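You operate a simulated robot arm through the tools that you are given. There is no shell and no other tool. Be economical: measure what you need, move in short steps, check, and stop when the job is done.

Carry out the task below with a simulated two-armed robot. There is one attempt and no reset: what you move stays moved.

TASK
Run bolts three and two on the green plate down by hand, then pull both tight.
Fine: blue socket wrench, till each washer shows orange; wrench back in its cradle; leave the bolt not named. Hands unhurt; nothing dropped, spilt, damaged or left on.

It is judged by the outcome, as a careful person would: the job done as asked, and still so three seconds after it is handed in. It fails if anything else is knocked over, pushed out of place, dropped, spilled or broken.

THE ROBOT
Two 7-joint arms with two-finger parallel grippers on one trunk, on a base that drives. Base frame: it is fixed to the floor where the robot stands at the start and does not move with it; the origin is under the middle of the robot, x ahead of it, y to its left, z up. Units: cm, degrees, N and s.
The left shoulder is at the start at [7, 16.3, 109.5], the right one opposite. With the tool pointing down near the work surface each hand reaches from about 38 to 88 cm from the robot's upright axis, wherever it stands, measured 20 degrees to its own side. Places, roughly: blue socket wrench (23x6x6 cm) [100, 20, 90]; bolt one on the blue bar [70, 60, 90]; bolt one on the green plate [70, 20, 80]; bolt three on the blue bar [80, 40, 90]; bolt three on the green plate [70, 0, 80]; bolt two on the blue bar [80, 50, 90]; bolt two on the green plate [70, 10, 80]; cream cradle [100, 20, 90]. Payload 3.43 kg a hand.
The TCP of each hand is the grasp point between the finger pads, 3.4 cm short of the fingertips. In the tool frame z runs along the fingers and y along their closing line. Largest opening 12.8 cm; finger width 2.4, thickness 1.2; the body of the gripper, 4.8 by 13 cm, starts 9.6 cm behind the TCP.
Orientation is that of the tool frame in the base frame, as a unit quaternion [x, y, z, w]. With the fingers straight down and closing along the base's y, the tool's x points along the base's -x, its y along +y and its z along -z.

THE INTERFACE
- The arms move only by the tool apply_moves. It takes "left_deltas", "right_deltas" or both (then of equal length, played together; a hand with none holds still); each is a list of rows, each a list of 3 entries, a list of its own where there are three numbers: the gripper command, from -1 (shut) to 1 (fully open), values between in proportion, then the shift along the tool's x, y, z in units of 50 mm (1.0 is 50 mm), then the turn, a rotation vector about the tool's x, y, z in units of 8 degrees (1.0 is 8 degrees). In form: [[grip, [dx, dy, dz], [rx, ry, rz]], ...]. A call has 1 to 20 rows; each row shifts and turns the commanded pose from where the row before left it, along the tool's axes as they then stand. A call with a number of a shift or a turn outside -1 to 1 is refused whole. Each row takes 0.2 s and may step no farther than 5 cm and 8.6 degrees from the row before; otherwise, or with a gripper value out of range, the whole call is refused. A pose out of reach is approached as far as the arm can. The call stops where the force on the tool passes 40 N (or 10 N more than at its start, if that is more) or the arm is blocked; 0.2 s more then pass. Each finger travels about 15.3 cm/s and halts on what it meets, pressing with about 40 N; the grip force reading is that of the motor and also rises with nothing between the fingers. The clock runs only during rows and for 0.2 s after the last one: add rows that do not move to give the fingers time. The reply holds the time, the measured pose of the TCP, the force on the tool along the base axes, the opening and the grip force, in the units named above and with some noise, with the torque about the TCP (base axes, N m) and any sound that the robot's microphone picked up.
- Cameras (640 x 400 px; columns grow to the right, rows downward): "scene" is now at [14.04, 0.13, 133.16]; the picture's right is [0.03, -1.00, 0.00], its down [-0.50, -0.02, -0.86] and it looks along [0.86, 0.03, -0.50] (base axes); focal length 272 px, centre (320, 200). "left" rides on the left gripper at [7.6, 1.1, -16] in its tool frame; the picture's right is [-0.15, 0.99, 0.00], its down [-0.88, -0.13, -0.46] and it looks along [-0.45, -0.07, 0.89] (tool axes); focal length 234 px, centre (320, 200). "right" rides on the right gripper at [7.6, -1.1, -16] in its tool frame; the picture's right is [0.15, 0.99, 0.00], its down [-0.88, 0.13, -0.46] and it looks along [-0.45, 0.07, 0.89] (tool axes); focal length 234 px, centre (320, 200).
- get_image(camera): a new picture of that camera. It takes no simulated time.
- slide_trunk(by): slides the trunk up (or, below 0, down) by that many cm; the arms and the scene camera ride with it, the base frame stays. It gives what a move gives, with no picture.
- base_move(legs): drives the robot by 1 to 6 legs, each [ahead, left, turn to the left] in cm, cm and degrees, along the robot's own axes; the way and the turn of a leg run together, so that a leg with both is an arc; at most 150 cm and 180 degrees a leg. The arms and the cameras ride along, it lands a little off, and it stops where it bumps. It gives what a move gives.
- turn_head(pan, tilt): turns the head with the scene camera to pan (to the left, within 86 degrees either way) and tilt (down, from -29 to 69), counted from straight ahead of the robot. It gives what a move gives.
- pixel_to_xyz(camera, pixels): for up to 12 pixels [column, row] of the newest picture of that camera ("zoom" is the newest enlarged one), the place [x, y, z] in the base frame of the surface seen there, good to about 0.3 cm. It takes no simulated time.
- inspect(camera, box): a new picture of the part [left, top, right, bottom] of that camera's present view, enlarged. It takes no simulated time.
- job_done(): hands the job in; it is judged then, once.

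Work in short steps. Measure before you move; look again where a grasp or a placing could have gone wrong, and mend it. You have 80 turns and 58 pictures in all, those below and enlarged ones among them. Open the grippers and draw the arms clear of the work before you hand the job in, unless the task says otherwise; then end with one line.

The tools are called as a command line: name --argument value ..., lists and objects as JSON in quotes. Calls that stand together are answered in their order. apply_moves: Moves the arms, as the interface text tells. Its arguments: {"type":"object","properties":{"left_deltas":{"type":"array","items":{"type":"array"}},"right_deltas":{"type":"array","items":{"type":"array"}}},"required":[]} The other tools are called the same way: slide_trunk (by) slides the trunk up or down; base_move (legs) drives the base; turn_head (pan, tilt) turns the head that bears the scene camera; get_image (camera) takes a picture; pixel_to_xyz (camera, pixels) gives the place of the surface under pixels of a picture; inspect (camera, box) takes an enlarged picture of a part of a camera's view; job_done () hands the job in.

At the start:

```text
time_s: 0.0
left_position: [65.37, 30.9, 120.97]
left_tcp_rot: [0.0, 1.0, 0.0, 0.0]
left_contact_force: [0.5, 0.1, -0.8]
left_moment: [0.01, 0.01, 0.03]
left_gripper_width: 12.83
left_grip_force: 0.1
right_position: [57.42, -18.05, 114.58]
right_tcp_rot: [0.0, 1.0, 0.0, -0.001]
right_contact_force: [0.3, 0.1, 0.5]
right_moment: [-0.02, 0.02, 0.02]
right_gripper_width: 12.82
right_grip_force: 0.1
trunk travel left (down, up): [-57.5, 36.5]
robot x, y, heading: [-0.18, 0.18, -0.1]
head pan, tilt: [1.8, 30.2]
```

scene: 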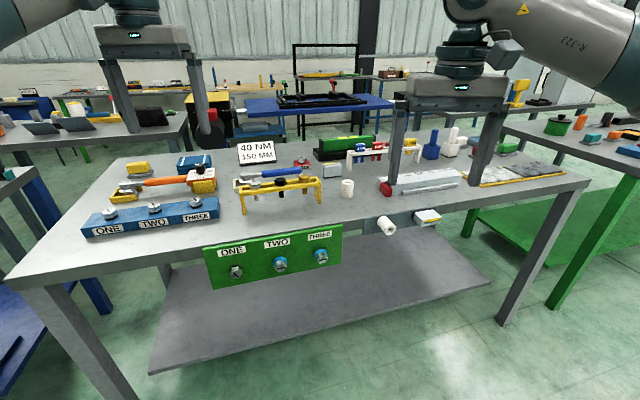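
right: 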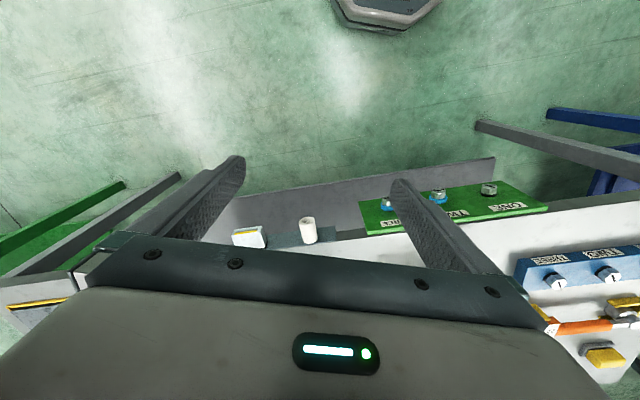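
left: 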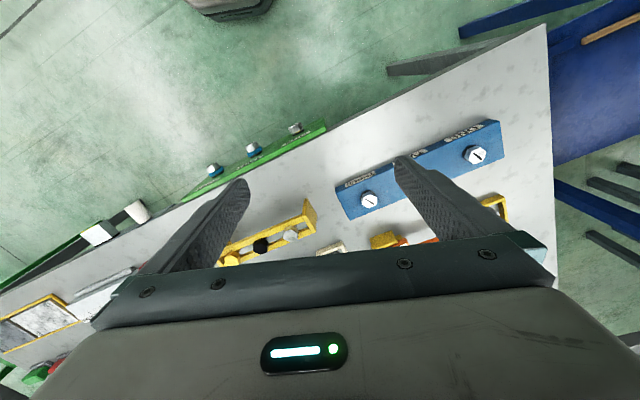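

The scene shows the green plate with three bolts around (205-340, 235-285), and the blue wrench near (275,178). I'll enlarge both areas.

inspect --camera "scene" --box '[195, 215, 355, 315]'

inspect --camera "scene" --box '[215, 130, 375, 230]'

```text
4.00 times, centred on (275, 265) of scene
```

zoom: 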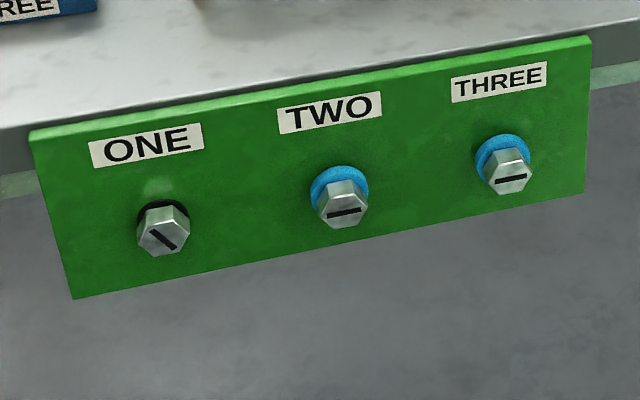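

```text
4.00 times, centred on (295, 180) of scene
```

zoom: 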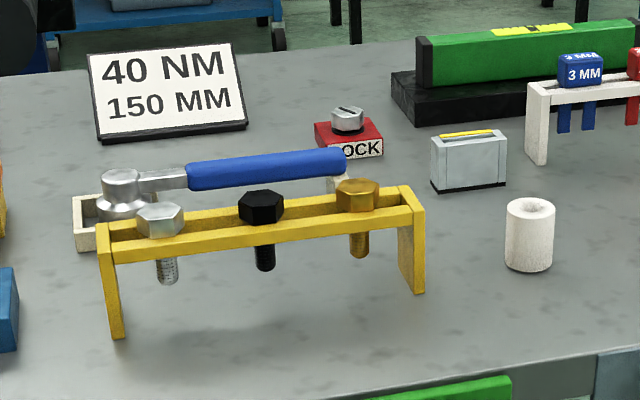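

Measuring plate corners, bolt heads and the wrench.

pixel_to_xyz --camera "scene" --pixels '[[205, 250], [341, 227], [215, 287], [339, 261], [236, 274], [281, 267], [322.5, 259.5], [260, 258], [302, 252], [281, 259], [300, 275], [320, 251]]'

pixel_to_xyz --camera "zoom" --pixels '[[122, 178], [122, 205], [165, 178], [200, 172], [265, 165], [335, 158], [82, 225], [340, 185], [60, 320], [400, 195], [112, 330], [530, 215]]'

```text
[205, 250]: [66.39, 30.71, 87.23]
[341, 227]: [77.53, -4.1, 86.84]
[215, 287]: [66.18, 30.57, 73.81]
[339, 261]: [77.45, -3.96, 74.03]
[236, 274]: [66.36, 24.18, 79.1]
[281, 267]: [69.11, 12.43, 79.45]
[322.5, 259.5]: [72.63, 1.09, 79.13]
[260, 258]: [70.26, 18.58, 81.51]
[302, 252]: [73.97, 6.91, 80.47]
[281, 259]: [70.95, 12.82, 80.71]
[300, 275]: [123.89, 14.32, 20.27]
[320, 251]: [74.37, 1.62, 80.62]
```

```text
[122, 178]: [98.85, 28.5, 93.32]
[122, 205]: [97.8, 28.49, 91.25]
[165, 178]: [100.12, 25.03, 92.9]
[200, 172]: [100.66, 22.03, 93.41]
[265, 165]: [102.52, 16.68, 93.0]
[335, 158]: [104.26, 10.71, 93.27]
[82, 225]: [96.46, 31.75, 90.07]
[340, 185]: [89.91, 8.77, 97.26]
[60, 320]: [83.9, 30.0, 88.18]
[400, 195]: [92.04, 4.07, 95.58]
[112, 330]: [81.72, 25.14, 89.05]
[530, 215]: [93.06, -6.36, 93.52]
```

The plate runs along (0.304,-0.953), so its inward normal is yawed 17.7° left. I'll turn the base in place to face it squarely, which puts bolts two and three about 70 ahead and 9–21 to the right.

base_move --legs '[[0, 0, 17.8]]'

get_image --camera "scene"

```text
time_s: 1.4
left_position: [52.69, 49.25, 120.85]
left_tcp_rot: [-0.155, 0.988, -0.001, 0.0]
left_contact_force: [0.2, 0.4, 0.2]
left_moment: [0.01, 0.01, 0.0]
left_gripper_width: 12.84
left_grip_force: 0.0
right_position: [60.16, 0.33, 114.59]
right_tcp_rot: [-0.155, 0.988, 0.0, 0.0]
right_contact_force: [-0.8, 0.7, 1.2]
right_moment: [0.0, -0.01, 0.0]
right_gripper_width: 12.8
right_grip_force: 0.0
trunk travel left (down, up): [-57.5, 36.5]
robot x, y, heading: [0.01, 0.31, 17.7]
head pan, tilt: [1.8, 30.2]
```

```text
52 pictures are left
```

scene: 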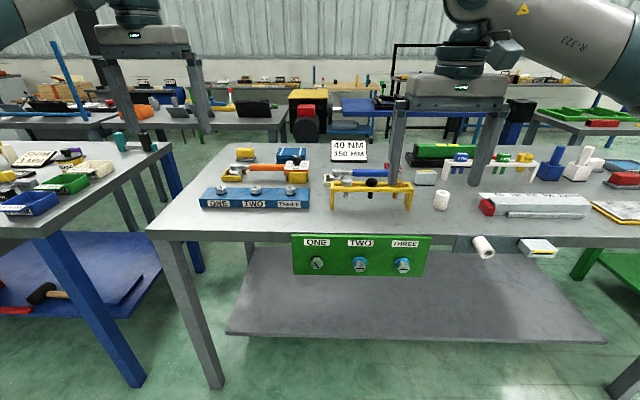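

The view is now square to the plate. I'll zoom on bolts two and three and locate their faces.

inspect --camera "scene" --box '[340, 230, 436, 290]'

```text
6.67 times, centred on (388, 260) of scene
```

zoom: 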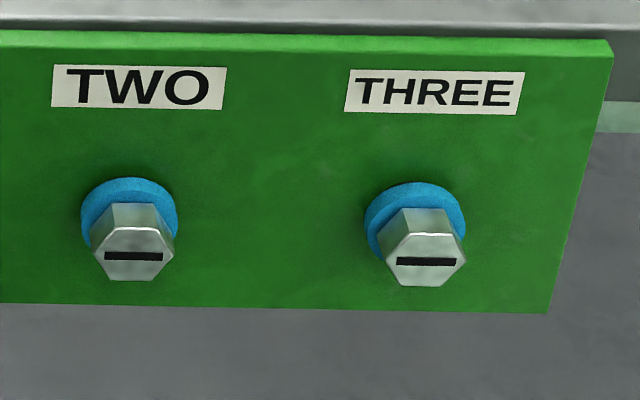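

pixel_to_xyz --camera "zoom" --pixels '[[133, 242], [133, 270], [100, 256], [168, 256], [425, 247], [425, 276], [392, 260], [460, 262], [130, 190], [414, 194], [270, 230], [133, 210]]'

```text
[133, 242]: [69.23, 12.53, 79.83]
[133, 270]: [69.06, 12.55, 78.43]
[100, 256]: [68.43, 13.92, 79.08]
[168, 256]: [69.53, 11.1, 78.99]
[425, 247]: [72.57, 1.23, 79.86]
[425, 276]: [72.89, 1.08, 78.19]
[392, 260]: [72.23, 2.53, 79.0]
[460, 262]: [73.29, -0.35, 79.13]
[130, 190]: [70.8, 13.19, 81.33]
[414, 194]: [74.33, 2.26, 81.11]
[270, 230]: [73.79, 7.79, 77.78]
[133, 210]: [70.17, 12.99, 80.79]
```

Bolt heads sit at normal distance 69.7 (bolt 2 [69.1,12.55,79.1], bolt 3 [72.75,1.15,79.1]), with hex flats at top and bottom. I'll pitch the right hand 90° so its fingers point at the plate.

apply_moves --right_deltas '[[0, [0, 0, 0], [0, -0.9375, 0]], [0, [0, 0, 0], [0, -0.9375, 0]], [0, [0, 0, 0], [0, -0.9375, 0]], [0, [0, 0, 0], [0, -0.9375, 0]], [0, [0, 0, 0], [0, -0.9375, 0]], [0, [0, 0, 0], [0, -0.9375, 0]], [0, [0, 0, 0], [0, -0.9375, 0]], [0, [0, 0, 0], [0, -0.9375, 0]], [0, [0, 0, 0], [0, -0.9375, 0]], [0, [0, 0, 0], [0, -0.9375, 0]], [0, [0, 0, 0], [0, -0.9375, 0]], [0, [0, 0, 0], [0, -0.9375, 0]], [0, [0, 0, 0], [0, 0, 0]]]'

```text
time_s: 4.2
left_position: [52.73, 49.29, 120.88]
left_tcp_rot: [-0.156, 0.988, 0.0, 0.0]
left_contact_force: [0.2, -0.2, 0.4]
left_moment: [-0.01, -0.02, -0.02]
left_gripper_width: 12.78
left_grip_force: 0.2
right_position: [62.59, 1.78, 115.43]
right_tcp_rot: [-0.113, 0.72, 0.106, 0.676]
right_contact_force: [0.2, 0.8, 0.1]
right_moment: [-0.01, 0.02, 0.0]
right_gripper_width: 6.37
right_grip_force: 0.0
right hand out of reach, approached as far as the arm can: row 10, 11, 12
trunk travel left (down, up): [-57.5, 36.5]
robot x, y, heading: [-0.48, -0.14, 17.8]
head pan, tilt: [1.8, 30.2]
```

Pitch reached ~87° at the reach limit; I'll lower the hand while drawing back a little, staying short of the bolts.

apply_moves --right_deltas '[[0, [0.9, 0, -0.2], [0, 0, 0]], [0, [0.9, 0, -0.2], [0, 0, 0]], [0, [0.9, 0, -0.2], [0, 0, 0]], [0, [0.9, 0, -0.2], [0, 0, 0]], [0, [0.9, 0, 0], [0, 0, 0]], [0, [0.9, 0, 0], [0, 0, 0]], [0, [0.9, 0, 0], [0, 0, 0]], [0, [0, 0, 0], [0, 0, 0]]]'

```text
time_s: 6.0
left_position: [52.72, 49.26, 120.89]
left_tcp_rot: [-0.155, 0.988, 0.0, 0.0]
left_contact_force: [0.0, -0.7, 0.4]
left_moment: [0.03, -0.06, 0.03]
left_gripper_width: 12.8
left_grip_force: 0.1
right_position: [57.65, 10.2, 92.35]
right_tcp_rot: [-0.111, 0.724, 0.103, 0.673]
right_contact_force: [-0.2, -0.5, -0.4]
right_moment: [0.0, 0.01, -0.01]
right_gripper_width: 6.41
right_grip_force: 0.1
right hand out of reach, approached as far as the arm can: row 1, 2, 3, 4, 5, 6, 7
trunk travel left (down, up): [-57.5, 36.5]
robot x, y, heading: [-0.03, -0.05, 17.6]
head pan, tilt: [1.8, 30.2]
```

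The hand is too close to the body for this orientation. I'll back the base 15 cm and see where the commanded pose settles.

base_move --legs '[[-15, 0, 0]]'

apply_moves --right_deltas '[[0, [0, 0, 0.8], [0, 0, 0]], [0, [0, 0, 0.8], [0, 0, 0]], [0, [0, 0, 0], [0, 0, 0]]]'

```text
time_s: 7.4
left_position: [38.48, 44.74, 120.77]
left_tcp_rot: [-0.155, 0.988, 0.001, 0.0]
left_contact_force: [0.4, 0.2, 0.5]
left_moment: [-0.01, -0.02, 0.01]
left_gripper_width: 12.8
left_grip_force: 0.0
right_position: [43.61, 5.75, 92.29]
right_tcp_rot: [-0.111, 0.724, 0.103, 0.673]
right_contact_force: [0.6, -0.6, -0.3]
right_moment: [0.0, -0.02, -0.01]
right_gripper_width: 6.41
right_grip_force: 0.1
trunk travel left (down, up): [-57.5, 36.5]
robot x, y, heading: [-14.16, -4.82, 18.0]
head pan, tilt: [1.8, 30.2]
```

```text
time_s: 8.2
left_position: [38.46, 44.63, 120.84]
left_tcp_rot: [-0.156, 0.988, 0.0, 0.0]
left_contact_force: [0.0, 0.5, 0.0]
left_moment: [0.0, 0.0, 0.02]
left_gripper_width: 12.81
left_grip_force: 0.0
right_position: [49.97, 9.71, 93.07]
right_tcp_rot: [-0.109, 0.725, 0.101, 0.673]
right_contact_force: [-0.3, 0.7, -0.4]
right_moment: [-0.02, 0.03, 0.02]
right_gripper_width: 6.36
right_grip_force: 0.1
right hand out of reach, approached as far as the arm can: row 1, 2
trunk travel left (down, up): [-57.5, 36.5]
robot x, y, heading: [-14.47, -4.52, 17.8]
head pan, tilt: [1.8, 30.2]
```

Pitch seems wrist-limited with the shoulder so far above the hand. I'll lower the trunk 25 cm (both hands are in front of the table, normal ≈50, edge ≈72).

slide_trunk --by -25

apply_moves --right_deltas '[[0, [0, -0.4, 0], [0, -0.4, 0]], [0, [0, -0.4, 0], [0, 0, 0]], [0, [-0.3, -0.4, 0], [0, 0, 0]], [0, [-0.3, 0, 0], [0, 0, 0]], [0, [0, 0, 0], [0, 0, 0]]]'

get_image --camera "scene"

```text
time_s: 10.8
left_position: [38.42, 44.75, 95.92]
left_tcp_rot: [-0.155, 0.988, 0.001, -0.001]
left_contact_force: [0.7, -0.3, 0.7]
left_moment: [0.0, 0.0, 0.03]
left_gripper_width: 12.8
left_grip_force: 0.1
right_position: [49.93, 9.77, 67.9]
right_tcp_rot: [-0.109, 0.725, 0.101, 0.673]
right_contact_force: [-0.9, 0.2, -0.3]
right_moment: [0.01, -0.01, -0.04]
right_gripper_width: 6.4
right_grip_force: 0.1
trunk travel left (down, up): [-32.5, 61.5]
robot x, y, heading: [-14.02, -4.67, 18.2]
head pan, tilt: [1.8, 30.2]
```

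```text
time_s: 11.9
left_position: [38.55, 44.58, 95.81]
left_tcp_rot: [-0.156, 0.988, 0.0, 0.001]
left_contact_force: [-0.5, -0.4, 0.4]
left_moment: [-0.02, 0.01, -0.02]
left_gripper_width: 12.81
left_grip_force: 0.1
right_position: [49.16, 7.66, 73.36]
right_tcp_rot: [-0.107, 0.706, 0.104, 0.692]
right_contact_force: [-0.2, -0.1, -0.7]
right_moment: [-0.01, 0.01, -0.01]
right_gripper_width: 6.39
right_grip_force: 0.1
right hand out of reach, approached as far as the arm can: row 1, 2, 3
trunk travel left (down, up): [-32.5, 61.5]
robot x, y, heading: [-13.94, -4.71, 18.1]
head pan, tilt: [1.8, 30.2]
```

```text
50 pictures are left
```

scene: 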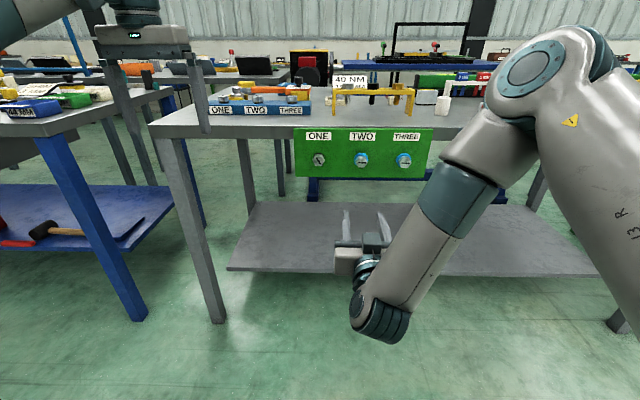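

The hand is now reachable with pitch ≈89°. I'll bring it in front of bolt two (standoff ~10 cm) and test the roll range towards the loosening side.

apply_moves --right_deltas '[[0, [-0.6, -0.14, 0.7], [-0.07, -0.1, 0]], [0, [-0.55, -0.14, 0.7], [0, 0, 0]], [0, [0, 0, 0], [0, 0, 0]]]'

apply_moves --right_deltas '[[0, [0, 0, 0], [0, 0, -1]], [0, [0, 0, 0], [0, 0, -1]], [0, [0, 0, 0], [0, 0, -1]], [0, [0, 0, 0], [0, 0, -1]], [0, [0, 0, 0], [0, 0, -1]], [0, [0, 0, 0], [0, 0, -1]], [0, [0, 0, 0], [0, 0, -1]], [0, [0, 0, 0], [0, 0, -1]], [0, [0, 0, 0], [0, 0, -1]], [0, [0, 0, 0], [0, 0, -1]], [0, [0, 0, 0], [0, 0, -1]], [0, [0, 0, 0], [0, 0, -1]], [0, [0, 0, 0], [0, 0, -1]], [0, [0, 0, 0], [0, 0, -1]], [0, [0, 0, 0], [0, 0, -1]], [0, [0, 0, 0], [0, 0, -1]], [0, [0, 0, 0], [0, 0, -1]], [0, [0, 0, 0], [0, 0, -1]], [0, [0, 0, 0], [0, 0, -0.75]], [0, [0, 0, 0], [0, 0, 0]]]'

```text
time_s: 12.8
left_position: [38.48, 44.65, 95.84]
left_tcp_rot: [-0.155, 0.988, 0.0, 0.0]
left_contact_force: [-1.0, 0.3, 0.7]
left_moment: [0.01, -0.01, 0.0]
left_gripper_width: 12.8
left_grip_force: 0.1
right_position: [55.8, 9.16, 79.28]
right_tcp_rot: [-0.107, 0.702, 0.105, 0.696]
right_contact_force: [0.3, 1.1, 0.0]
right_moment: [-0.02, 0.0, -0.03]
right_gripper_width: 6.39
right_grip_force: 0.0
right hand out of reach, approached as far as the arm can: row 1
trunk travel left (down, up): [-32.5, 61.5]
robot x, y, heading: [-14.28, -4.48, 17.8]
head pan, tilt: [1.8, 30.2]
```

```text
time_s: 16.9
left_position: [38.59, 44.59, 95.9]
left_tcp_rot: [-0.155, 0.988, 0.0, 0.0]
left_contact_force: [0.2, -0.7, 0.7]
left_moment: [0.03, -0.01, 0.03]
left_gripper_width: 12.8
left_grip_force: 0.0
right_position: [50.29, 11.32, 79.72]
right_tcp_rot: [0.704, -0.084, 0.644, -0.286]
right_contact_force: [-0.6, -0.3, -0.5]
right_moment: [-0.04, -0.02, 0.02]
right_gripper_width: 6.39
right_grip_force: 0.1
right hand out of reach, approached as far as the arm can: row 12, 18, 19
trunk travel left (down, up): [-32.5, 61.5]
robot x, y, heading: [-14.03, -4.6, 17.5]
head pan, tilt: [1.8, 30.2]
```

The roll limit on the negative side is around -140°. I'll roll back to 0, then check pose before testing the positive side.

apply_moves --right_deltas '[[0, [0, 0, 0], [0, 0, 1]], [0, [0, 0, 0], [0, 0, 1]], [0, [0, 0, 0], [0, 0, 1]], [0, [0, 0, 0], [0, 0, 1]], [0, [0, 0, 0], [0, 0, 1]], [0, [0, 0, 0], [0, 0, 1]], [0, [0, 0, 0], [0, 0, 1]], [0, [0, 0, 0], [0, 0, 1]], [0, [0, 0, 0], [0, 0, 1]], [0, [0, 0, 0], [0, 0, 1]], [0, [0, 0, 0], [0, 0, 1]], [0, [0, 0, 0], [0, 0, 1]], [0, [0, 0, 0], [0, 0, 1]], [0, [0, 0, 0], [0, 0, 1]], [0, [0, 0, 0], [0, 0, 1]], [0, [0, 0, 0], [0, 0, 1]], [0, [0, 0, 0], [0, 0, 1]], [0, [0, 0, 0], [0, 0, 1]], [0, [0, 0, 0], [0, 0, 0.75]], [0, [0, 0, 0], [0, 0, 0]]]'

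```text
time_s: 21.1
left_position: [38.54, 44.79, 95.84]
left_tcp_rot: [-0.155, 0.988, -0.001, 0.0]
left_contact_force: [-0.1, -0.3, 0.2]
left_moment: [0.01, 0.01, 0.0]
left_gripper_width: 12.8
left_grip_force: 0.1
right_position: [50.31, 11.59, 79.77]
right_tcp_rot: [-0.108, 0.701, 0.108, 0.696]
right_contact_force: [0.4, -0.2, -0.4]
right_moment: [-0.02, -0.03, -0.03]
right_gripper_width: 6.41
right_grip_force: 0.1
trunk travel left (down, up): [-32.5, 61.5]
robot x, y, heading: [-14.59, -4.78, 17.7]
head pan, tilt: [1.8, 30.2]
```

Rolled back with orientation intact. Now move to normal ≈63 in front of bolt two and test positive roll.

apply_moves --right_deltas '[[0, [0.04, -0.32, 0.77], [0, 0, 0]], [0, [0.04, -0.32, 0.77], [0, 0, 0]], [0, [0.05, -0.32, 0.77], [0, 0, 0]], [0, [0, 0, 0], [0, 0, 0]]]'

apply_moves --right_deltas '[[0, [0, 0, 0], [0, 0, 1]], [0, [0, 0, 0], [0, 0, 1]], [0, [0, 0, 0], [0, 0, 1]], [0, [0, 0, 0], [0, 0, 1]], [0, [0, 0, 0], [0, 0, 1]], [0, [0, 0, 0], [0, 0, 1]], [0, [0, 0, 0], [0, 0, 1]], [0, [0, 0, 0], [0, 0, 1]], [0, [0, 0, 0], [0, 0, 1]], [0, [0, 0, 0], [0, 0, 1]], [0, [0, 0, 0], [0, 0, 1]], [0, [0, 0, 0], [0, 0, 1]], [0, [0, 0, 0], [0, 0, 1]], [0, [0, 0, 0], [0, 0, 1]], [0, [0, 0, 0], [0, 0, 1]], [0, [0, 0, 0], [0, 0, 1]], [0, [0, 0, 0], [0, 0, 1]], [0, [0, 0, 0], [0, 0, 1]], [0, [0, 0, 0], [0, 0, 0.75]], [0, [0, 0, 0], [0, 0, 0]]]'

```text
time_s: 22.1
left_position: [38.37, 44.66, 95.89]
left_tcp_rot: [-0.156, 0.988, 0.001, 0.0]
left_contact_force: [-0.3, 0.7, 0.4]
left_moment: [-0.01, 0.02, 0.0]
left_gripper_width: 12.79
left_grip_force: 0.0
right_position: [62.29, 11.82, 80.07]
right_tcp_rot: [-0.104, 0.705, 0.102, 0.694]
right_contact_force: [-0.7, 0.0, 0.8]
right_moment: [0.02, 0.03, 0.01]
right_gripper_width: 6.41
right_grip_force: 0.1
right hand out of reach, approached as far as the arm can: row 3
trunk travel left (down, up): [-32.5, 61.5]
robot x, y, heading: [-14.05, -4.87, 18.0]
head pan, tilt: [1.8, 30.2]
```

```text
time_s: 26.4
left_position: [38.51, 44.71, 95.83]
left_tcp_rot: [-0.156, 0.988, 0.001, 0.0]
left_contact_force: [-0.1, 0.0, 0.1]
left_moment: [-0.01, -0.01, 0.03]
left_gripper_width: 12.8
left_grip_force: 0.0
right_position: [61.79, 12.34, 80.23]
right_tcp_rot: [0.65, 0.286, 0.699, 0.078]
right_contact_force: [-0.1, -0.6, 0.2]
right_moment: [0.01, 0.0, 0.01]
right_gripper_width: 6.37
right_grip_force: 0.0
right hand out of reach, approached as far as the arm can: row 1
trunk travel left (down, up): [-32.5, 61.5]
robot x, y, heading: [-14.16, -4.68, 17.9]
head pan, tilt: [1.8, 30.2]
```

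Positive roll to +150° works. I'll lower the trunk another 10 cm for wrist margin, raise the left hand meanwhile, and bring the right hand back up at 5 cm-ish standoff.

apply_moves --left_deltas '[[0.5, [0, 0, -1], [0, 0, 0]], [0.5, [0, 0, -1], [0, 0, 0]], [0.5, [0, 0, -1], [0, 0, 0]]]'

slide_trunk --by -10

```text
time_s: 27.1
left_position: [37.2, 44.08, 109.53]
left_tcp_rot: [-0.155, 0.988, 0.0, 0.002]
left_contact_force: [0.8, 1.1, -1.4]
left_moment: [-0.1, -0.03, 0.0]
left_gripper_width: 9.6
left_grip_force: 0.0
left hand out of reach, approached as far as the arm can: row 3
right_position: [61.64, 12.41, 80.34]
right_tcp_rot: [0.65, 0.286, 0.699, 0.079]
right_contact_force: [-0.7, 0.3, 0.5]
right_moment: [-0.01, 0.01, -0.08]
right_gripper_width: 6.39
right_grip_force: 0.1
trunk travel left (down, up): [-32.5, 61.5]
robot x, y, heading: [-14.33, -4.93, 17.7]
head pan, tilt: [1.8, 30.2]
```

```text
time_s: 28.5
left_position: [37.4, 43.9, 99.46]
left_tcp_rot: [-0.156, 0.988, 0.0, 0.002]
left_contact_force: [0.0, -0.3, 0.7]
left_moment: [0.0, -0.04, 0.03]
left_gripper_width: 9.59
left_grip_force: 0.1
right_position: [61.93, 12.27, 70.21]
right_tcp_rot: [0.65, 0.285, 0.7, 0.079]
right_contact_force: [0.2, -0.2, 0.4]
right_moment: [0.0, 0.03, 0.01]
right_gripper_width: 6.41
right_grip_force: 0.0
trunk travel left (down, up): [-22.5, 71.5]
robot x, y, heading: [-14.53, -4.59, 18.3]
head pan, tilt: [1.8, 30.2]
```

Rolling back 160° in place, then checking.

apply_moves --right_deltas '[[0, [0, 0, 0], [0, 0, -1]], [0, [0, 0, 0], [0, 0, -1]], [0, [0, 0, 0], [0, 0, -1]], [0, [0, 0, 0], [0, 0, -1]], [0, [0, 0, 0], [0, 0, -1]], [0, [0, 0, 0], [0, 0, -1]], [0, [0, 0, 0], [0, 0, -1]], [0, [0, 0, 0], [0, 0, -1]], [0, [0, 0, 0], [0, 0, -1]], [0, [0, 0, 0], [0, 0, -1]], [0, [0, 0, 0], [0, 0, -1]], [0, [0, 0, 0], [0, 0, -1]], [0, [0, 0, 0], [0, 0, -1]], [0, [0, 0, 0], [0, 0, -1]], [0, [0, 0, 0], [0, 0, -1]], [0, [0, 0, 0], [0, 0, -1]], [0, [0, 0, 0], [0, 0, -1]], [0, [0, 0, 0], [0, 0, -1]], [0, [0, 0, 0], [0, 0, -0.75]], [0, [0, 0, 0], [0, 0, 0]]]'

apply_moves --right_deltas '[[0, [-0.9, 0, 0], [0, 0, 0]], [0, [-0.9, 0, 0], [0, 0, -0.8]], [0, [0, -0.3, 0], [0, 0, -1]], [0, [0, 0, 0], [0, 0, -1]], [0, [0, 0, 0], [0, 0, -1]], [0, [0, 0, 0], [0, 0, -1]], [0, [0, 0, 0], [0, 0, -1]], [0, [0, 0, 0], [0, 0, -1]], [0, [0, 0, 0], [0, 0, -1]], [0, [0, 0, 0], [0, 0, -1]], [0, [0, 0, 0], [0, 0, -1]], [0, [0, 0, 0], [0, 0, -1]], [0, [0, 0, 0], [0, 0, -0.45]], [0, [0, 0, 0], [0, 0, 0]]]'

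```text
time_s: 32.7
left_position: [37.31, 44.02, 99.53]
left_tcp_rot: [-0.156, 0.988, -0.001, 0.002]
left_contact_force: [-0.1, 0.1, -1.5]
left_moment: [0.02, 0.02, 0.02]
left_gripper_width: 9.6
left_grip_force: 0.1
right_position: [61.88, 12.33, 70.22]
right_tcp_rot: [-0.108, 0.702, 0.105, 0.696]
right_contact_force: [0.3, -0.8, -1.4]
right_moment: [-0.03, 0.04, 0.01]
right_gripper_width: 6.38
right_grip_force: 0.2
trunk travel left (down, up): [-22.5, 71.5]
robot x, y, heading: [-14.11, -4.82, 18.0]
head pan, tilt: [1.8, 30.2]
```

```text
time_s: 35.7
left_position: [37.37, 44.0, 99.61]
left_tcp_rot: [-0.157, 0.988, 0.001, 0.001]
left_contact_force: [-0.7, -0.7, 0.6]
left_moment: [-0.02, 0.03, 0.03]
left_gripper_width: 9.6
left_grip_force: 0.0
right_position: [62.37, 10.9, 79.38]
right_tcp_rot: [0.572, -0.421, 0.418, -0.567]
right_contact_force: [0.4, 1.2, -0.4]
right_moment: [0.01, 0.0, 0.05]
right_gripper_width: 6.43
right_grip_force: 0.0
trunk travel left (down, up): [-22.5, 71.5]
robot x, y, heading: [-14.3, -4.59, 17.8]
head pan, tilt: [1.8, 30.2]
```

Reachable at roll -90° with the fingers closing vertically. Advance in two stages; first to 2 cm short and look.

apply_moves --right_deltas '[[0, [0.1, 0.06, 0.2], [0, -0.06, 0]], [0, [0, 0, 0.2], [0, 0, 0]], [0, [0, 0, 0], [0, 0, 0]]]'

get_image --camera "right"

inspect --camera "scene" --box '[290, 90, 450, 190]'

```text
time_s: 36.5
left_position: [37.48, 43.96, 99.46]
left_tcp_rot: [-0.157, 0.988, 0.0, 0.002]
left_contact_force: [-0.5, -0.5, -0.4]
left_moment: [0.0, 0.01, 0.02]
left_gripper_width: 9.59
left_grip_force: 0.0
right_position: [64.45, 11.11, 79.09]
right_tcp_rot: [0.574, -0.418, 0.415, -0.568]
right_contact_force: [0.5, -0.9, 0.7]
right_moment: [0.02, 0.01, 0.0]
right_gripper_width: 6.38
right_grip_force: 0.1
trunk travel left (down, up): [-22.5, 71.5]
robot x, y, heading: [-14.14, -4.96, 17.9]
head pan, tilt: [1.8, 30.2]
```

```text
49 pictures are left
```

right: 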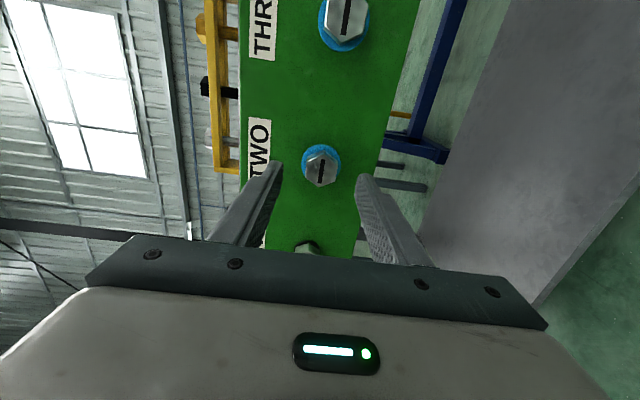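

```text
4.00 times, centred on (370, 140) of scene
```

zoom: 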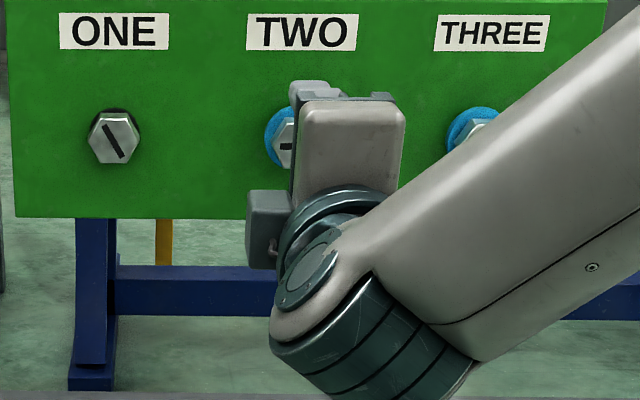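

Bolt two sits at (321,166) centred between the finger tips. Verify its location from this camera.

pixel_to_xyz --camera "right" --pixels '[[321, 160], [321, 172], [313, 168], [330, 168], [276, 168], [362, 180], [346, 14]]'

```text
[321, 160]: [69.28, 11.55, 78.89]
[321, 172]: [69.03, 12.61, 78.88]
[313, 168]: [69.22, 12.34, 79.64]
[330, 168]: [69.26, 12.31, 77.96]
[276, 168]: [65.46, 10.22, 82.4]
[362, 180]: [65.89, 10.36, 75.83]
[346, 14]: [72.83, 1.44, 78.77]
```

Advance 3 cm to straddle the head (finger tips ~0.3 cm short of the washer) and close.

apply_moves --right_deltas '[[0, [0.03, 0.03, 0.3], [0, 0, 0]], [0, [0, 0, 0.3], [0, 0, 0]], [0, [0, 0, 0], [0, 0, 0]], [-1, [0, 0, 0], [0, 0, 0]], [-1, [0, 0, 0], [0, 0, 0]], [-1, [0, 0, 0], [0, 0, 0]]]'

get_image --camera "right"

```text
time_s: 37.9
left_position: [37.26, 44.01, 99.51]
left_tcp_rot: [-0.157, 0.988, 0.001, 0.002]
left_contact_force: [-1.1, -0.3, -1.1]
left_moment: [-0.01, -0.02, 0.0]
left_gripper_width: 9.6
left_grip_force: 0.0
right_position: [67.31, 11.84, 79.05]
right_tcp_rot: [0.573, -0.418, 0.415, -0.569]
right_contact_force: [4.3, 1.9, 4.1]
right_moment: [0.11, -0.28, 0.24]
right_gripper_width: 2.95
right_grip_force: 45.5
trunk travel left (down, up): [-22.5, 71.5]
robot x, y, heading: [-14.0, -4.52, 17.9]
head pan, tilt: [1.8, 30.2]
```

```text
47 pictures are left
```

right: 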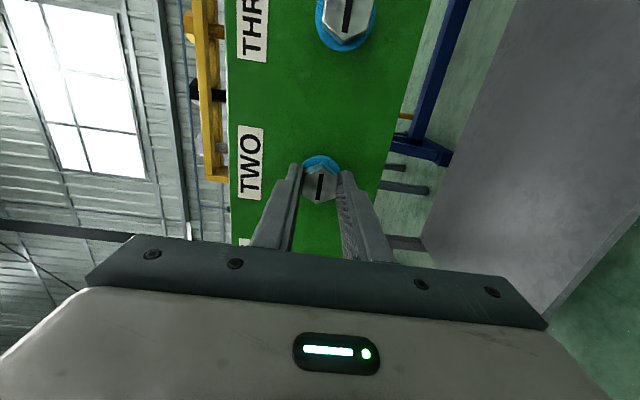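

Gripped at 2.95 cm. First test turn: 64° clockwise, watching force.

apply_moves --right_deltas '[[-1, [0, 0, 0], [0, 0, 1]], [-1, [0, 0, 0], [0, 0, 1]], [-1, [0, 0, 0], [0, 0, 1]], [-1, [0, 0, 0], [0, 0, 1]], [-1, [0, 0, 0], [0, 0, 1]], [-1, [0, 0, 0], [0, 0, 1]], [-1, [0, 0, 0], [0, 0, 1]], [-1, [0, 0, 0], [0, 0, 1]], [-1, [0, 0, 0], [0, 0, 0]]]'

get_image --camera "right"

```text
time_s: 39.9
left_position: [37.56, 44.14, 99.32]
left_tcp_rot: [-0.157, 0.988, -0.001, 0.0]
left_contact_force: [-0.4, 0.1, 0.5]
left_moment: [-0.03, 0.0, -0.02]
left_gripper_width: 9.61
left_grip_force: 0.1
right_position: [67.31, 12.03, 78.7]
right_tcp_rot: [-0.267, 0.66, -0.049, 0.701]
right_contact_force: [28.6, 21.1, 1.5]
right_moment: [-0.08, -0.06, 0.13]
right_gripper_width: 2.98
right_grip_force: 45.3
trunk travel left (down, up): [-22.5, 71.5]
robot x, y, heading: [-13.88, -4.14, 17.7]
head pan, tilt: [1.8, 30.2]
```

```text
46 pictures are left
```

right: 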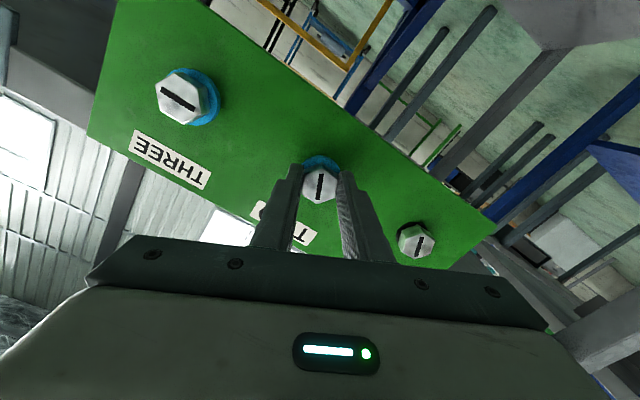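

The bolt turns with the hand and pulls it inward with ~35 N axial; I'll relieve by advancing 1.5 mm and read the force.

apply_moves --right_deltas '[[-1, [0, 0, 0.03], [0, 0, 0]], [-1, [0, 0, 0], [0, 0, 0]]]'

```text
time_s: 40.5
left_position: [37.44, 44.05, 99.31]
left_tcp_rot: [-0.157, 0.988, 0.0, 0.001]
left_contact_force: [0.4, -0.3, 0.3]
left_moment: [0.04, -0.01, 0.03]
left_gripper_width: 9.57
left_grip_force: 0.0
right_position: [67.45, 11.93, 78.77]
right_tcp_rot: [-0.265, 0.66, -0.05, 0.701]
right_contact_force: [7.3, 14.0, -3.2]
right_moment: [0.05, -0.3, 0.41]
right_gripper_width: 2.93
right_grip_force: 44.6
trunk travel left (down, up): [-22.5, 71.5]
robot x, y, heading: [-14.23, -4.77, 18.0]
head pan, tilt: [1.8, 30.2]
```

~16 N/mm, so pitch ≈ 10 mm/turn. Continue 80° with a 0.25 mm advance per row.

apply_moves --right_deltas '[[-1, [0, 0, 0.012], [0, 0, 1]], [-1, [0, 0, 0.005], [0, 0, 1]], [-1, [0, 0, 0.005], [0, 0, 1]], [-1, [0, 0, 0.005], [0, 0, 1]], [-1, [0, 0, 0.005], [0, 0, 1]], [-1, [0, 0, 0.005], [0, 0, 1]], [-1, [0, 0, 0.005], [0, 0, 1]], [-1, [0, 0, 0.005], [0, 0, 1]], [-1, [0, 0, 0.005], [0, 0, 1]], [-1, [0, 0, 0.005], [0, 0, 1]], [-1, [0, 0, 0], [0, 0, 0]]]'

```text
time_s: 42.9
left_position: [37.37, 44.3, 99.39]
left_tcp_rot: [-0.157, 0.988, -0.002, 0.0]
left_contact_force: [-0.2, 0.3, 0.1]
left_moment: [-0.02, -0.02, 0.03]
left_gripper_width: 9.63
left_grip_force: 0.1
right_position: [67.52, 12.41, 78.76]
right_tcp_rot: [0.218, 0.677, 0.413, 0.569]
right_contact_force: [1.9, 34.6, -3.8]
right_moment: [-0.21, 0.36, 1.25]
right_gripper_width: 2.92
right_grip_force: 45.1
trunk travel left (down, up): [-22.5, 71.5]
robot x, y, heading: [-14.05, -4.81, 18.0]
head pan, tilt: [1.8, 30.2]
```

Side force of 32 N to the left shows the hand's axis is slightly right of the bolt; shift 2 mm left.

apply_moves --right_deltas '[[-1, [0.032, 0.024, 0.003], [0, 0, 0]], [-1, [0, 0, 0], [0, 0, 0]]]'

```text
time_s: 43.5
left_position: [37.47, 44.13, 99.3]
left_tcp_rot: [-0.156, 0.988, -0.001, 0.001]
left_contact_force: [-0.4, 0.0, 0.0]
left_moment: [0.01, -0.01, 0.02]
left_gripper_width: 9.59
left_grip_force: 0.1
right_position: [67.6, 12.45, 78.84]
right_tcp_rot: [0.219, 0.677, 0.412, 0.57]
right_contact_force: [-0.6, 29.4, 0.1]
right_moment: [-0.15, 0.21, 1.44]
right_gripper_width: 2.98
right_grip_force: 45.4
trunk travel left (down, up): [-22.5, 71.5]
robot x, y, heading: [-14.2, -4.73, 17.8]
head pan, tilt: [1.8, 30.2]
```

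Side force barely dropped, so I'll shift another 4 mm left and compare.

apply_moves --right_deltas '[[-1, [0.032, 0.024, 0], [0, 0, 0]], [-1, [0.032, 0.024, 0], [0, 0, 0]], [-1, [0, 0, 0], [0, 0, 0]]]'

```text
time_s: 44.3
left_position: [37.48, 44.1, 99.25]
left_tcp_rot: [-0.156, 0.988, 0.0, 0.001]
left_contact_force: [0.7, 0.3, 1.4]
left_moment: [-0.01, -0.03, 0.02]
left_gripper_width: 9.63
left_grip_force: 0.0
right_position: [67.6, 12.36, 78.85]
right_tcp_rot: [0.222, 0.676, 0.411, 0.57]
right_contact_force: [7.5, 18.9, -0.8]
right_moment: [-0.21, 0.36, 1.28]
right_gripper_width: 2.95
right_grip_force: 44.9
trunk travel left (down, up): [-22.5, 71.5]
robot x, y, heading: [-14.46, -4.48, 18.0]
head pan, tilt: [1.8, 30.2]
```

Side force down to 16 N. Continue the turn by 96° to roll +150.

apply_moves --right_deltas '[[-1, [0, 0, 0.006], [0, 0, 1]], [-1, [0, 0, 0.005], [0, 0, 1]], [-1, [0, 0, 0.005], [0, 0, 1]], [-1, [0, 0, 0.005], [0, 0, 1]], [-1, [0, 0, 0.005], [0, 0, 1]], [-1, [0, 0, 0.005], [0, 0, 1]], [-1, [0, 0, 0.005], [0, 0, 1]], [-1, [0, 0, 0.005], [0, 0, 1]], [-1, [0, 0, 0.005], [0, 0, 1]], [-1, [0, 0, 0.005], [0, 0, 1]], [-1, [0, 0, 0.005], [0, 0, 1]], [-1, [0, 0, 0.005], [0, 0, 1]], [-1, [0, 0, 0], [0, 0, 0]]]'

get_image --camera "right"

```text
time_s: 47.1
left_position: [37.27, 43.9, 99.52]
left_tcp_rot: [-0.156, 0.988, 0.001, 0.002]
left_contact_force: [0.5, 0.3, 0.0]
left_moment: [0.0, -0.02, -0.04]
left_gripper_width: 9.6
left_grip_force: 0.1
right_position: [67.99, 12.41, 79.17]
right_tcp_rot: [0.648, 0.285, 0.702, 0.076]
right_contact_force: [26.1, 7.0, 27.3]
right_moment: [0.19, -0.79, 0.22]
right_gripper_width: 2.93
right_grip_force: 44.9
trunk travel left (down, up): [-22.5, 71.5]
robot x, y, heading: [-14.0, -4.59, 17.8]
head pan, tilt: [1.8, 30.2]
```

```text
45 pictures are left
```

right: 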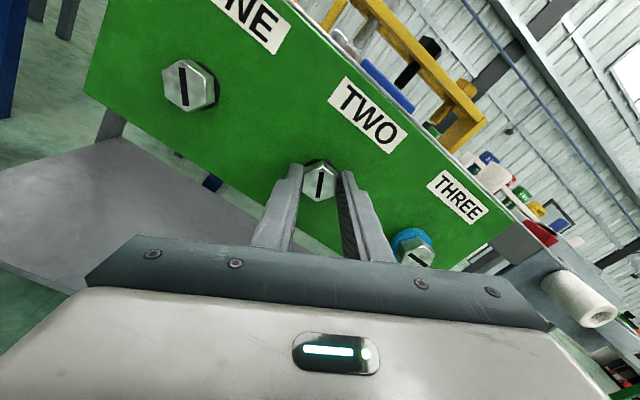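

Bolt two's washer now looks dark like bolt one's at (318,165). Zoom to see.

inspect --camera "right" --box '[150, 40, 450, 280]'

```text
1.67 times, centred on (300, 160) of right
```

zoom: 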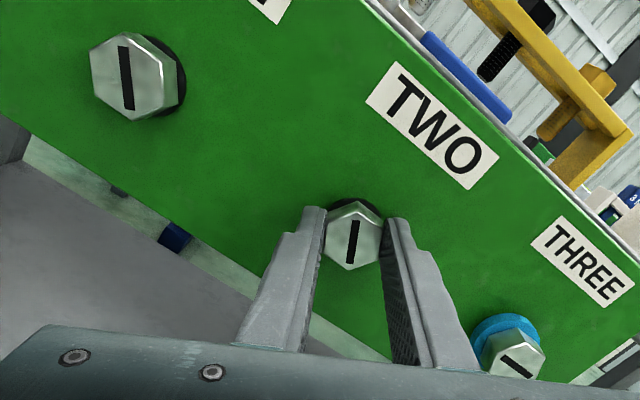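

pixel_to_xyz --camera "zoom" --pixels '[[345, 240], [365, 240], [352, 262], [115, 75], [140, 75], [128, 100], [240, 150], [510, 355]]'

```text
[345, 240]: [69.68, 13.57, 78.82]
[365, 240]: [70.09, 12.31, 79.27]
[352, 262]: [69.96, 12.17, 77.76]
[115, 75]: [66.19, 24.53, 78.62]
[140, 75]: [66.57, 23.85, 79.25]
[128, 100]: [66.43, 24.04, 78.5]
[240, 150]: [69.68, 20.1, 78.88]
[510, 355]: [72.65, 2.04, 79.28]
```

Bolt two is seated level with bolt one (both normal ≈70.5) and its washer is black. Release, back off 6 cm, move right to bolt three's line, and start rolling back.

apply_moves --right_deltas '[[0, [0, 0, 0], [0, 0, 0]], [0, [0, 0, 0], [0, 0, 0]], [0, [0, 0, -0.6], [0, 0, 0]], [0, [0, 0, -0.6], [0, 0, 0]], [0, [-0.4, 0.69, 0], [0, 0, 0]], [0, [-0.4, 0.69, 0], [0, 0, 0]], [0, [-0.4, 0.69, 0], [0, 0, 0]], [0, [0, 0, 0], [0, 0, -1]], [0, [0, 0, 0], [0, 0, -1]], [0, [0, 0, 0], [0, 0, -1]], [0, [0, 0, 0], [0, 0, -1]], [0, [0, 0, 0], [0, 0, -1]], [0, [0, 0, 0], [0, 0, -1]], [0, [0, 0, 0], [0, 0, -1]], [0, [0, 0, 0], [0, 0, -1]], [0, [0, 0, 0], [0, 0, -1]], [0, [0, 0, 0], [0, 0, -1]], [0, [0, 0, 0], [0, 0, 0]]]'

apply_moves --right_deltas '[[0, [0, 0, 0], [0, 0, -1]], [0, [0, 0, 0], [0, 0, -1]], [0, [0, 0, 0], [0, 0, -1]], [0, [0, 0, 0], [0, 0, -1]], [0, [0, 0, 0], [0, 0, -1]], [0, [0, 0, 0], [0, 0, -1]], [0, [0, 0, 0], [0, 0, -1]], [0, [0, 0, 0], [0, 0, -1]], [0, [0, 0, 0], [0, 0, -1]], [0, [0, 0, 0], [0, 0, -1]], [0, [0, 0, 0], [0, 0, -1]], [0, [0, 0, 0], [0, 0, -1]], [0, [0, 0, 0], [0, 0, -1]], [0, [0, 0, 0], [0, 0, -1]], [0, [0, 0, 0], [0, 0, -1]], [0, [0, 0, 0], [0, 0, -1]], [0, [0, 0, 0], [0, 0, -1]], [0, [0, 0, 0], [0, 0, -1]], [0, [0, 0, 0], [0, 0, -1]], [0, [0, 0, 0], [0, 0, -1]]]'

```text
time_s: 50.9
left_position: [37.4, 43.95, 99.48]
left_tcp_rot: [-0.157, 0.988, 0.001, 0.002]
left_contact_force: [-0.4, 0.0, -0.1]
left_moment: [-0.01, -0.01, 0.03]
left_gripper_width: 9.6
left_grip_force: 0.0
right_position: [63.86, 3.14, 82.84]
right_tcp_rot: [0.315, 0.639, 0.485, 0.507]
right_contact_force: [-0.1, 0.0, 0.0]
right_moment: [-0.03, 0.01, 0.01]
right_gripper_width: 6.41
right_grip_force: 0.1
right hand out of reach, approached as far as the arm can: row 6, 7, 8
trunk travel left (down, up): [-22.5, 71.5]
robot x, y, heading: [-14.03, -4.83, 17.9]
head pan, tilt: [1.8, 30.2]
```

```text
time_s: 55.1
left_position: [37.38, 44.0, 99.5]
left_tcp_rot: [-0.156, 0.988, -0.001, 0.002]
left_contact_force: [-0.4, 0.2, 0.9]
left_moment: [0.01, 0.02, -0.02]
left_gripper_width: 9.59
left_grip_force: 0.0
right_position: [63.98, 3.22, 82.83]
right_tcp_rot: [0.574, -0.42, 0.417, -0.566]
right_contact_force: [-0.2, -1.0, 0.9]
right_moment: [0.04, -0.01, -0.01]
right_gripper_width: 6.42
right_grip_force: 0.0
trunk travel left (down, up): [-22.5, 71.5]
robot x, y, heading: [-13.84, -4.53, 17.8]
head pan, tilt: [1.8, 30.2]
```

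Reaching that far right at roll 150 hits the limit, so I'll shift the base 12 cm right to repeat the geometry that worked for bolt two, then re-centre the hand.

base_move --legs '[[0, -12, 0]]'

apply_moves --right_deltas '[[0, [-0.5, 0.25, 0], [0, 0, 0]], [0, [-0.5, 0.25, 0], [0, 0, 0]], [0, [-0.5, 0.25, 0], [0, 0, 0]], [0, [0, 0, 0], [0, 0, 0]]]'

get_image --camera "right"

```text
time_s: 56.3
left_position: [41.07, 32.46, 99.55]
left_tcp_rot: [-0.155, 0.988, 0.001, 0.002]
left_contact_force: [0.2, 0.0, 0.7]
left_moment: [0.08, 0.0, -0.01]
left_gripper_width: 9.59
left_grip_force: 0.0
right_position: [67.64, -8.28, 82.79]
right_tcp_rot: [0.575, -0.421, 0.415, -0.566]
right_contact_force: [-0.6, -0.8, -1.7]
right_moment: [-0.05, -0.01, 0.02]
right_gripper_width: 6.42
right_grip_force: 0.1
trunk travel left (down, up): [-22.5, 71.5]
robot x, y, heading: [-10.49, -15.69, 18.0]
head pan, tilt: [1.8, 30.2]
```

```text
time_s: 57.3
left_position: [41.06, 32.47, 99.39]
left_tcp_rot: [-0.156, 0.988, 0.0, 0.002]
left_contact_force: [-1.0, -0.4, 0.1]
left_moment: [0.0, 0.0, -0.01]
left_gripper_width: 9.6
left_grip_force: 0.0
right_position: [65.38, -1.1, 79.42]
right_tcp_rot: [0.574, -0.421, 0.416, -0.566]
right_contact_force: [0.0, -0.1, 0.2]
right_moment: [0.01, 0.0, -0.02]
right_gripper_width: 6.39
right_grip_force: 0.0
trunk travel left (down, up): [-22.5, 71.5]
robot x, y, heading: [-10.58, -16.02, 18.0]
head pan, tilt: [1.8, 30.2]
```

```text
43 pictures are left
```

right: 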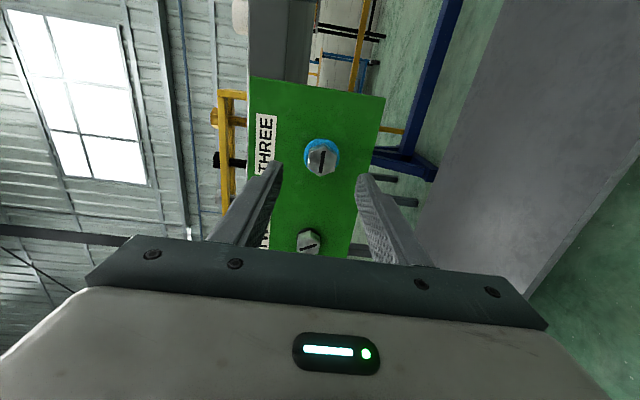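

Hand is on bolt three's line (lateral -20.96 vs -20.8). Advance 5.85 cm, close, then turn 120° following the pitch.

apply_moves --right_deltas '[[0, [-0.03, 0.06, 0.4], [0, -0.04, 0]], [0, [0, 0, 0.4], [0, 0, 0]], [0, [0, 0, 0.37], [0, 0, 0]], [0, [0, 0, 0], [0, 0, 0]], [-1, [0, 0, 0], [0, 0, 0]], [-1, [0, 0, 0], [0, 0, 0]], [-1, [0, 0, 0], [0, 0, 0]]]'

apply_moves --right_deltas '[[-1, [0, 0, 0.005], [0, 0, 1]], [-1, [0, 0, 0.005], [0, 0, 1]], [-1, [0, 0, 0.005], [0, 0, 1]], [-1, [0, 0, 0.005], [0, 0, 1]], [-1, [0, 0, 0.005], [0, 0, 1]], [-1, [0, 0, 0.005], [0, 0, 1]], [-1, [0, 0, 0.005], [0, 0, 1]], [-1, [0, 0, 0.005], [0, 0, 1]], [-1, [0, 0, 0], [0, 0, 0]]]'

get_image --camera "right"

```text
time_s: 58.9
left_position: [40.95, 32.65, 99.61]
left_tcp_rot: [-0.156, 0.988, 0.0, 0.001]
left_contact_force: [0.5, 0.2, 0.7]
left_moment: [0.02, -0.01, -0.01]
left_gripper_width: 9.58
left_grip_force: 0.1
right_position: [70.73, 0.79, 79.07]
right_tcp_rot: [0.575, -0.419, 0.414, -0.568]
right_contact_force: [11.0, 3.2, 12.8]
right_moment: [0.16, -0.57, 0.46]
right_gripper_width: 2.94
right_grip_force: 45.1
trunk travel left (down, up): [-22.5, 71.5]
robot x, y, heading: [-10.68, -15.87, 17.7]
head pan, tilt: [1.8, 30.2]
```

```text
time_s: 60.9
left_position: [40.82, 32.52, 99.52]
left_tcp_rot: [-0.155, 0.988, 0.001, 0.003]
left_contact_force: [0.4, 0.5, -1.0]
left_moment: [-0.02, -0.01, 0.0]
left_gripper_width: 9.59
left_grip_force: 0.1
right_position: [71.14, 0.91, 79.27]
right_tcp_rot: [-0.264, 0.659, -0.05, 0.702]
right_contact_force: [16.7, 5.8, 28.8]
right_moment: [0.15, -0.56, 0.07]
right_gripper_width: 2.96
right_grip_force: 45.2
trunk travel left (down, up): [-22.5, 71.5]
robot x, y, heading: [-10.42, -16.12, 17.9]
head pan, tilt: [1.8, 30.2]
```

```text
42 pictures are left
```

right: 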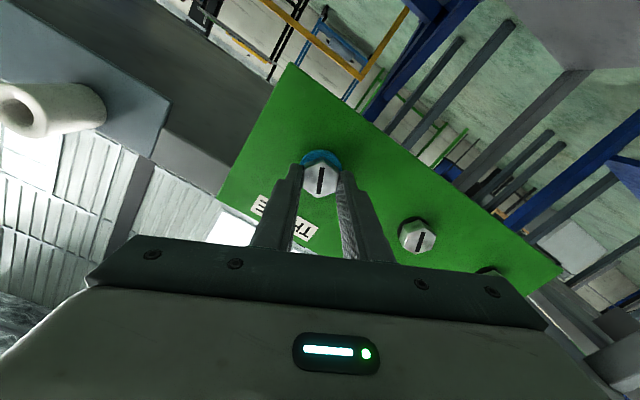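

Turning well; up-force 29 N suggests the bolt axis is slightly higher. Shift up 2 mm and continue 80°.

apply_moves --right_deltas '[[-1, [-0.036, -0.018, 0.01], [0, 0, 0]], [-1, [0, 0, 0.005], [0, 0, 1]], [-1, [0, 0, 0.005], [0, 0, 1]], [-1, [0, 0, 0.005], [0, 0, 1]], [-1, [0, 0, 0.005], [0, 0, 1]], [-1, [0, 0, 0.005], [0, 0, 1]], [-1, [0, 0, 0.005], [0, 0, 1]], [-1, [0, 0, 0.005], [0, 0, 1]], [-1, [0, 0, 0.005], [0, 0, 1]], [-1, [0, 0, 0.005], [0, 0, 1]], [-1, [0, 0, 0.005], [0, 0, 1]], [-1, [0, 0, 0], [0, 0, 0]]]'

```text
time_s: 63.5
left_position: [40.95, 32.45, 99.53]
left_tcp_rot: [-0.156, 0.988, 0.0, 0.001]
left_contact_force: [-0.8, 0.0, 0.7]
left_moment: [0.0, -0.01, -0.04]
left_gripper_width: 9.62
left_grip_force: 0.0
right_position: [71.29, 0.76, 79.03]
right_tcp_rot: [0.221, 0.676, 0.413, 0.57]
right_contact_force: [14.6, -9.4, 18.6]
right_moment: [0.19, -0.54, -0.03]
right_gripper_width: 2.91
right_grip_force: 44.6
trunk travel left (down, up): [-22.5, 71.5]
robot x, y, heading: [-10.68, -15.65, 17.8]
head pan, tilt: [1.8, 30.2]
```

Forces moderate. Continue the last 96° to roll +150.

apply_moves --right_deltas '[[-1, [0, 0, 0.008], [0, 0, 1]], [-1, [0, 0, 0.005], [0, 0, 1]], [-1, [0, 0, 0.005], [0, 0, 1]], [-1, [0, 0, 0.005], [0, 0, 1]], [-1, [0, 0, 0.005], [0, 0, 1]], [-1, [0, 0, 0.005], [0, 0, 1]], [-1, [0, 0, 0.005], [0, 0, 1]], [-1, [0, 0, 0.005], [0, 0, 1]], [-1, [0, 0, 0.005], [0, 0, 1]], [-1, [0, 0, 0.005], [0, 0, 1]], [-1, [0, 0, 0.005], [0, 0, 1]], [-1, [0, 0, 0.005], [0, 0, 1]], [-1, [0, 0, 0], [0, 0, 0]]]'

inspect --camera "right" --box '[150, 40, 450, 280]'

```text
time_s: 66.3
left_position: [41.06, 32.47, 99.51]
left_tcp_rot: [-0.156, 0.988, 0.001, 0.001]
left_contact_force: [0.2, 0.6, -0.4]
left_moment: [0.01, 0.01, 0.02]
left_gripper_width: 9.59
left_grip_force: 0.0
right_position: [71.53, 0.9, 78.99]
right_tcp_rot: [0.651, 0.288, 0.698, 0.075]
right_contact_force: [18.3, -7.6, 13.6]
right_moment: [0.06, -0.21, -0.53]
right_gripper_width: 2.96
right_grip_force: 46.2
trunk travel left (down, up): [-22.5, 71.5]
robot x, y, heading: [-10.68, -16.04, 17.5]
head pan, tilt: [1.8, 30.2]
```

```text
1.67 times, centred on (300, 160) of right
```

zoom: 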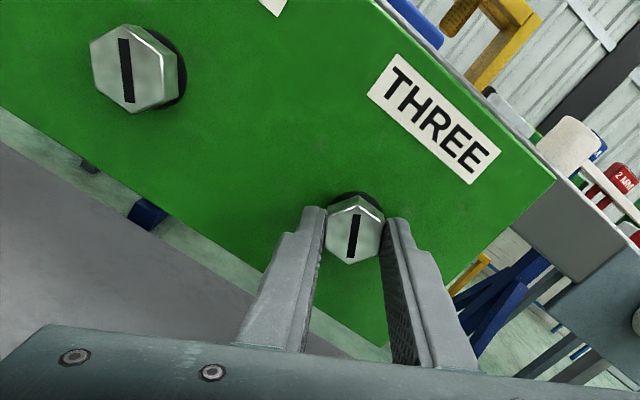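

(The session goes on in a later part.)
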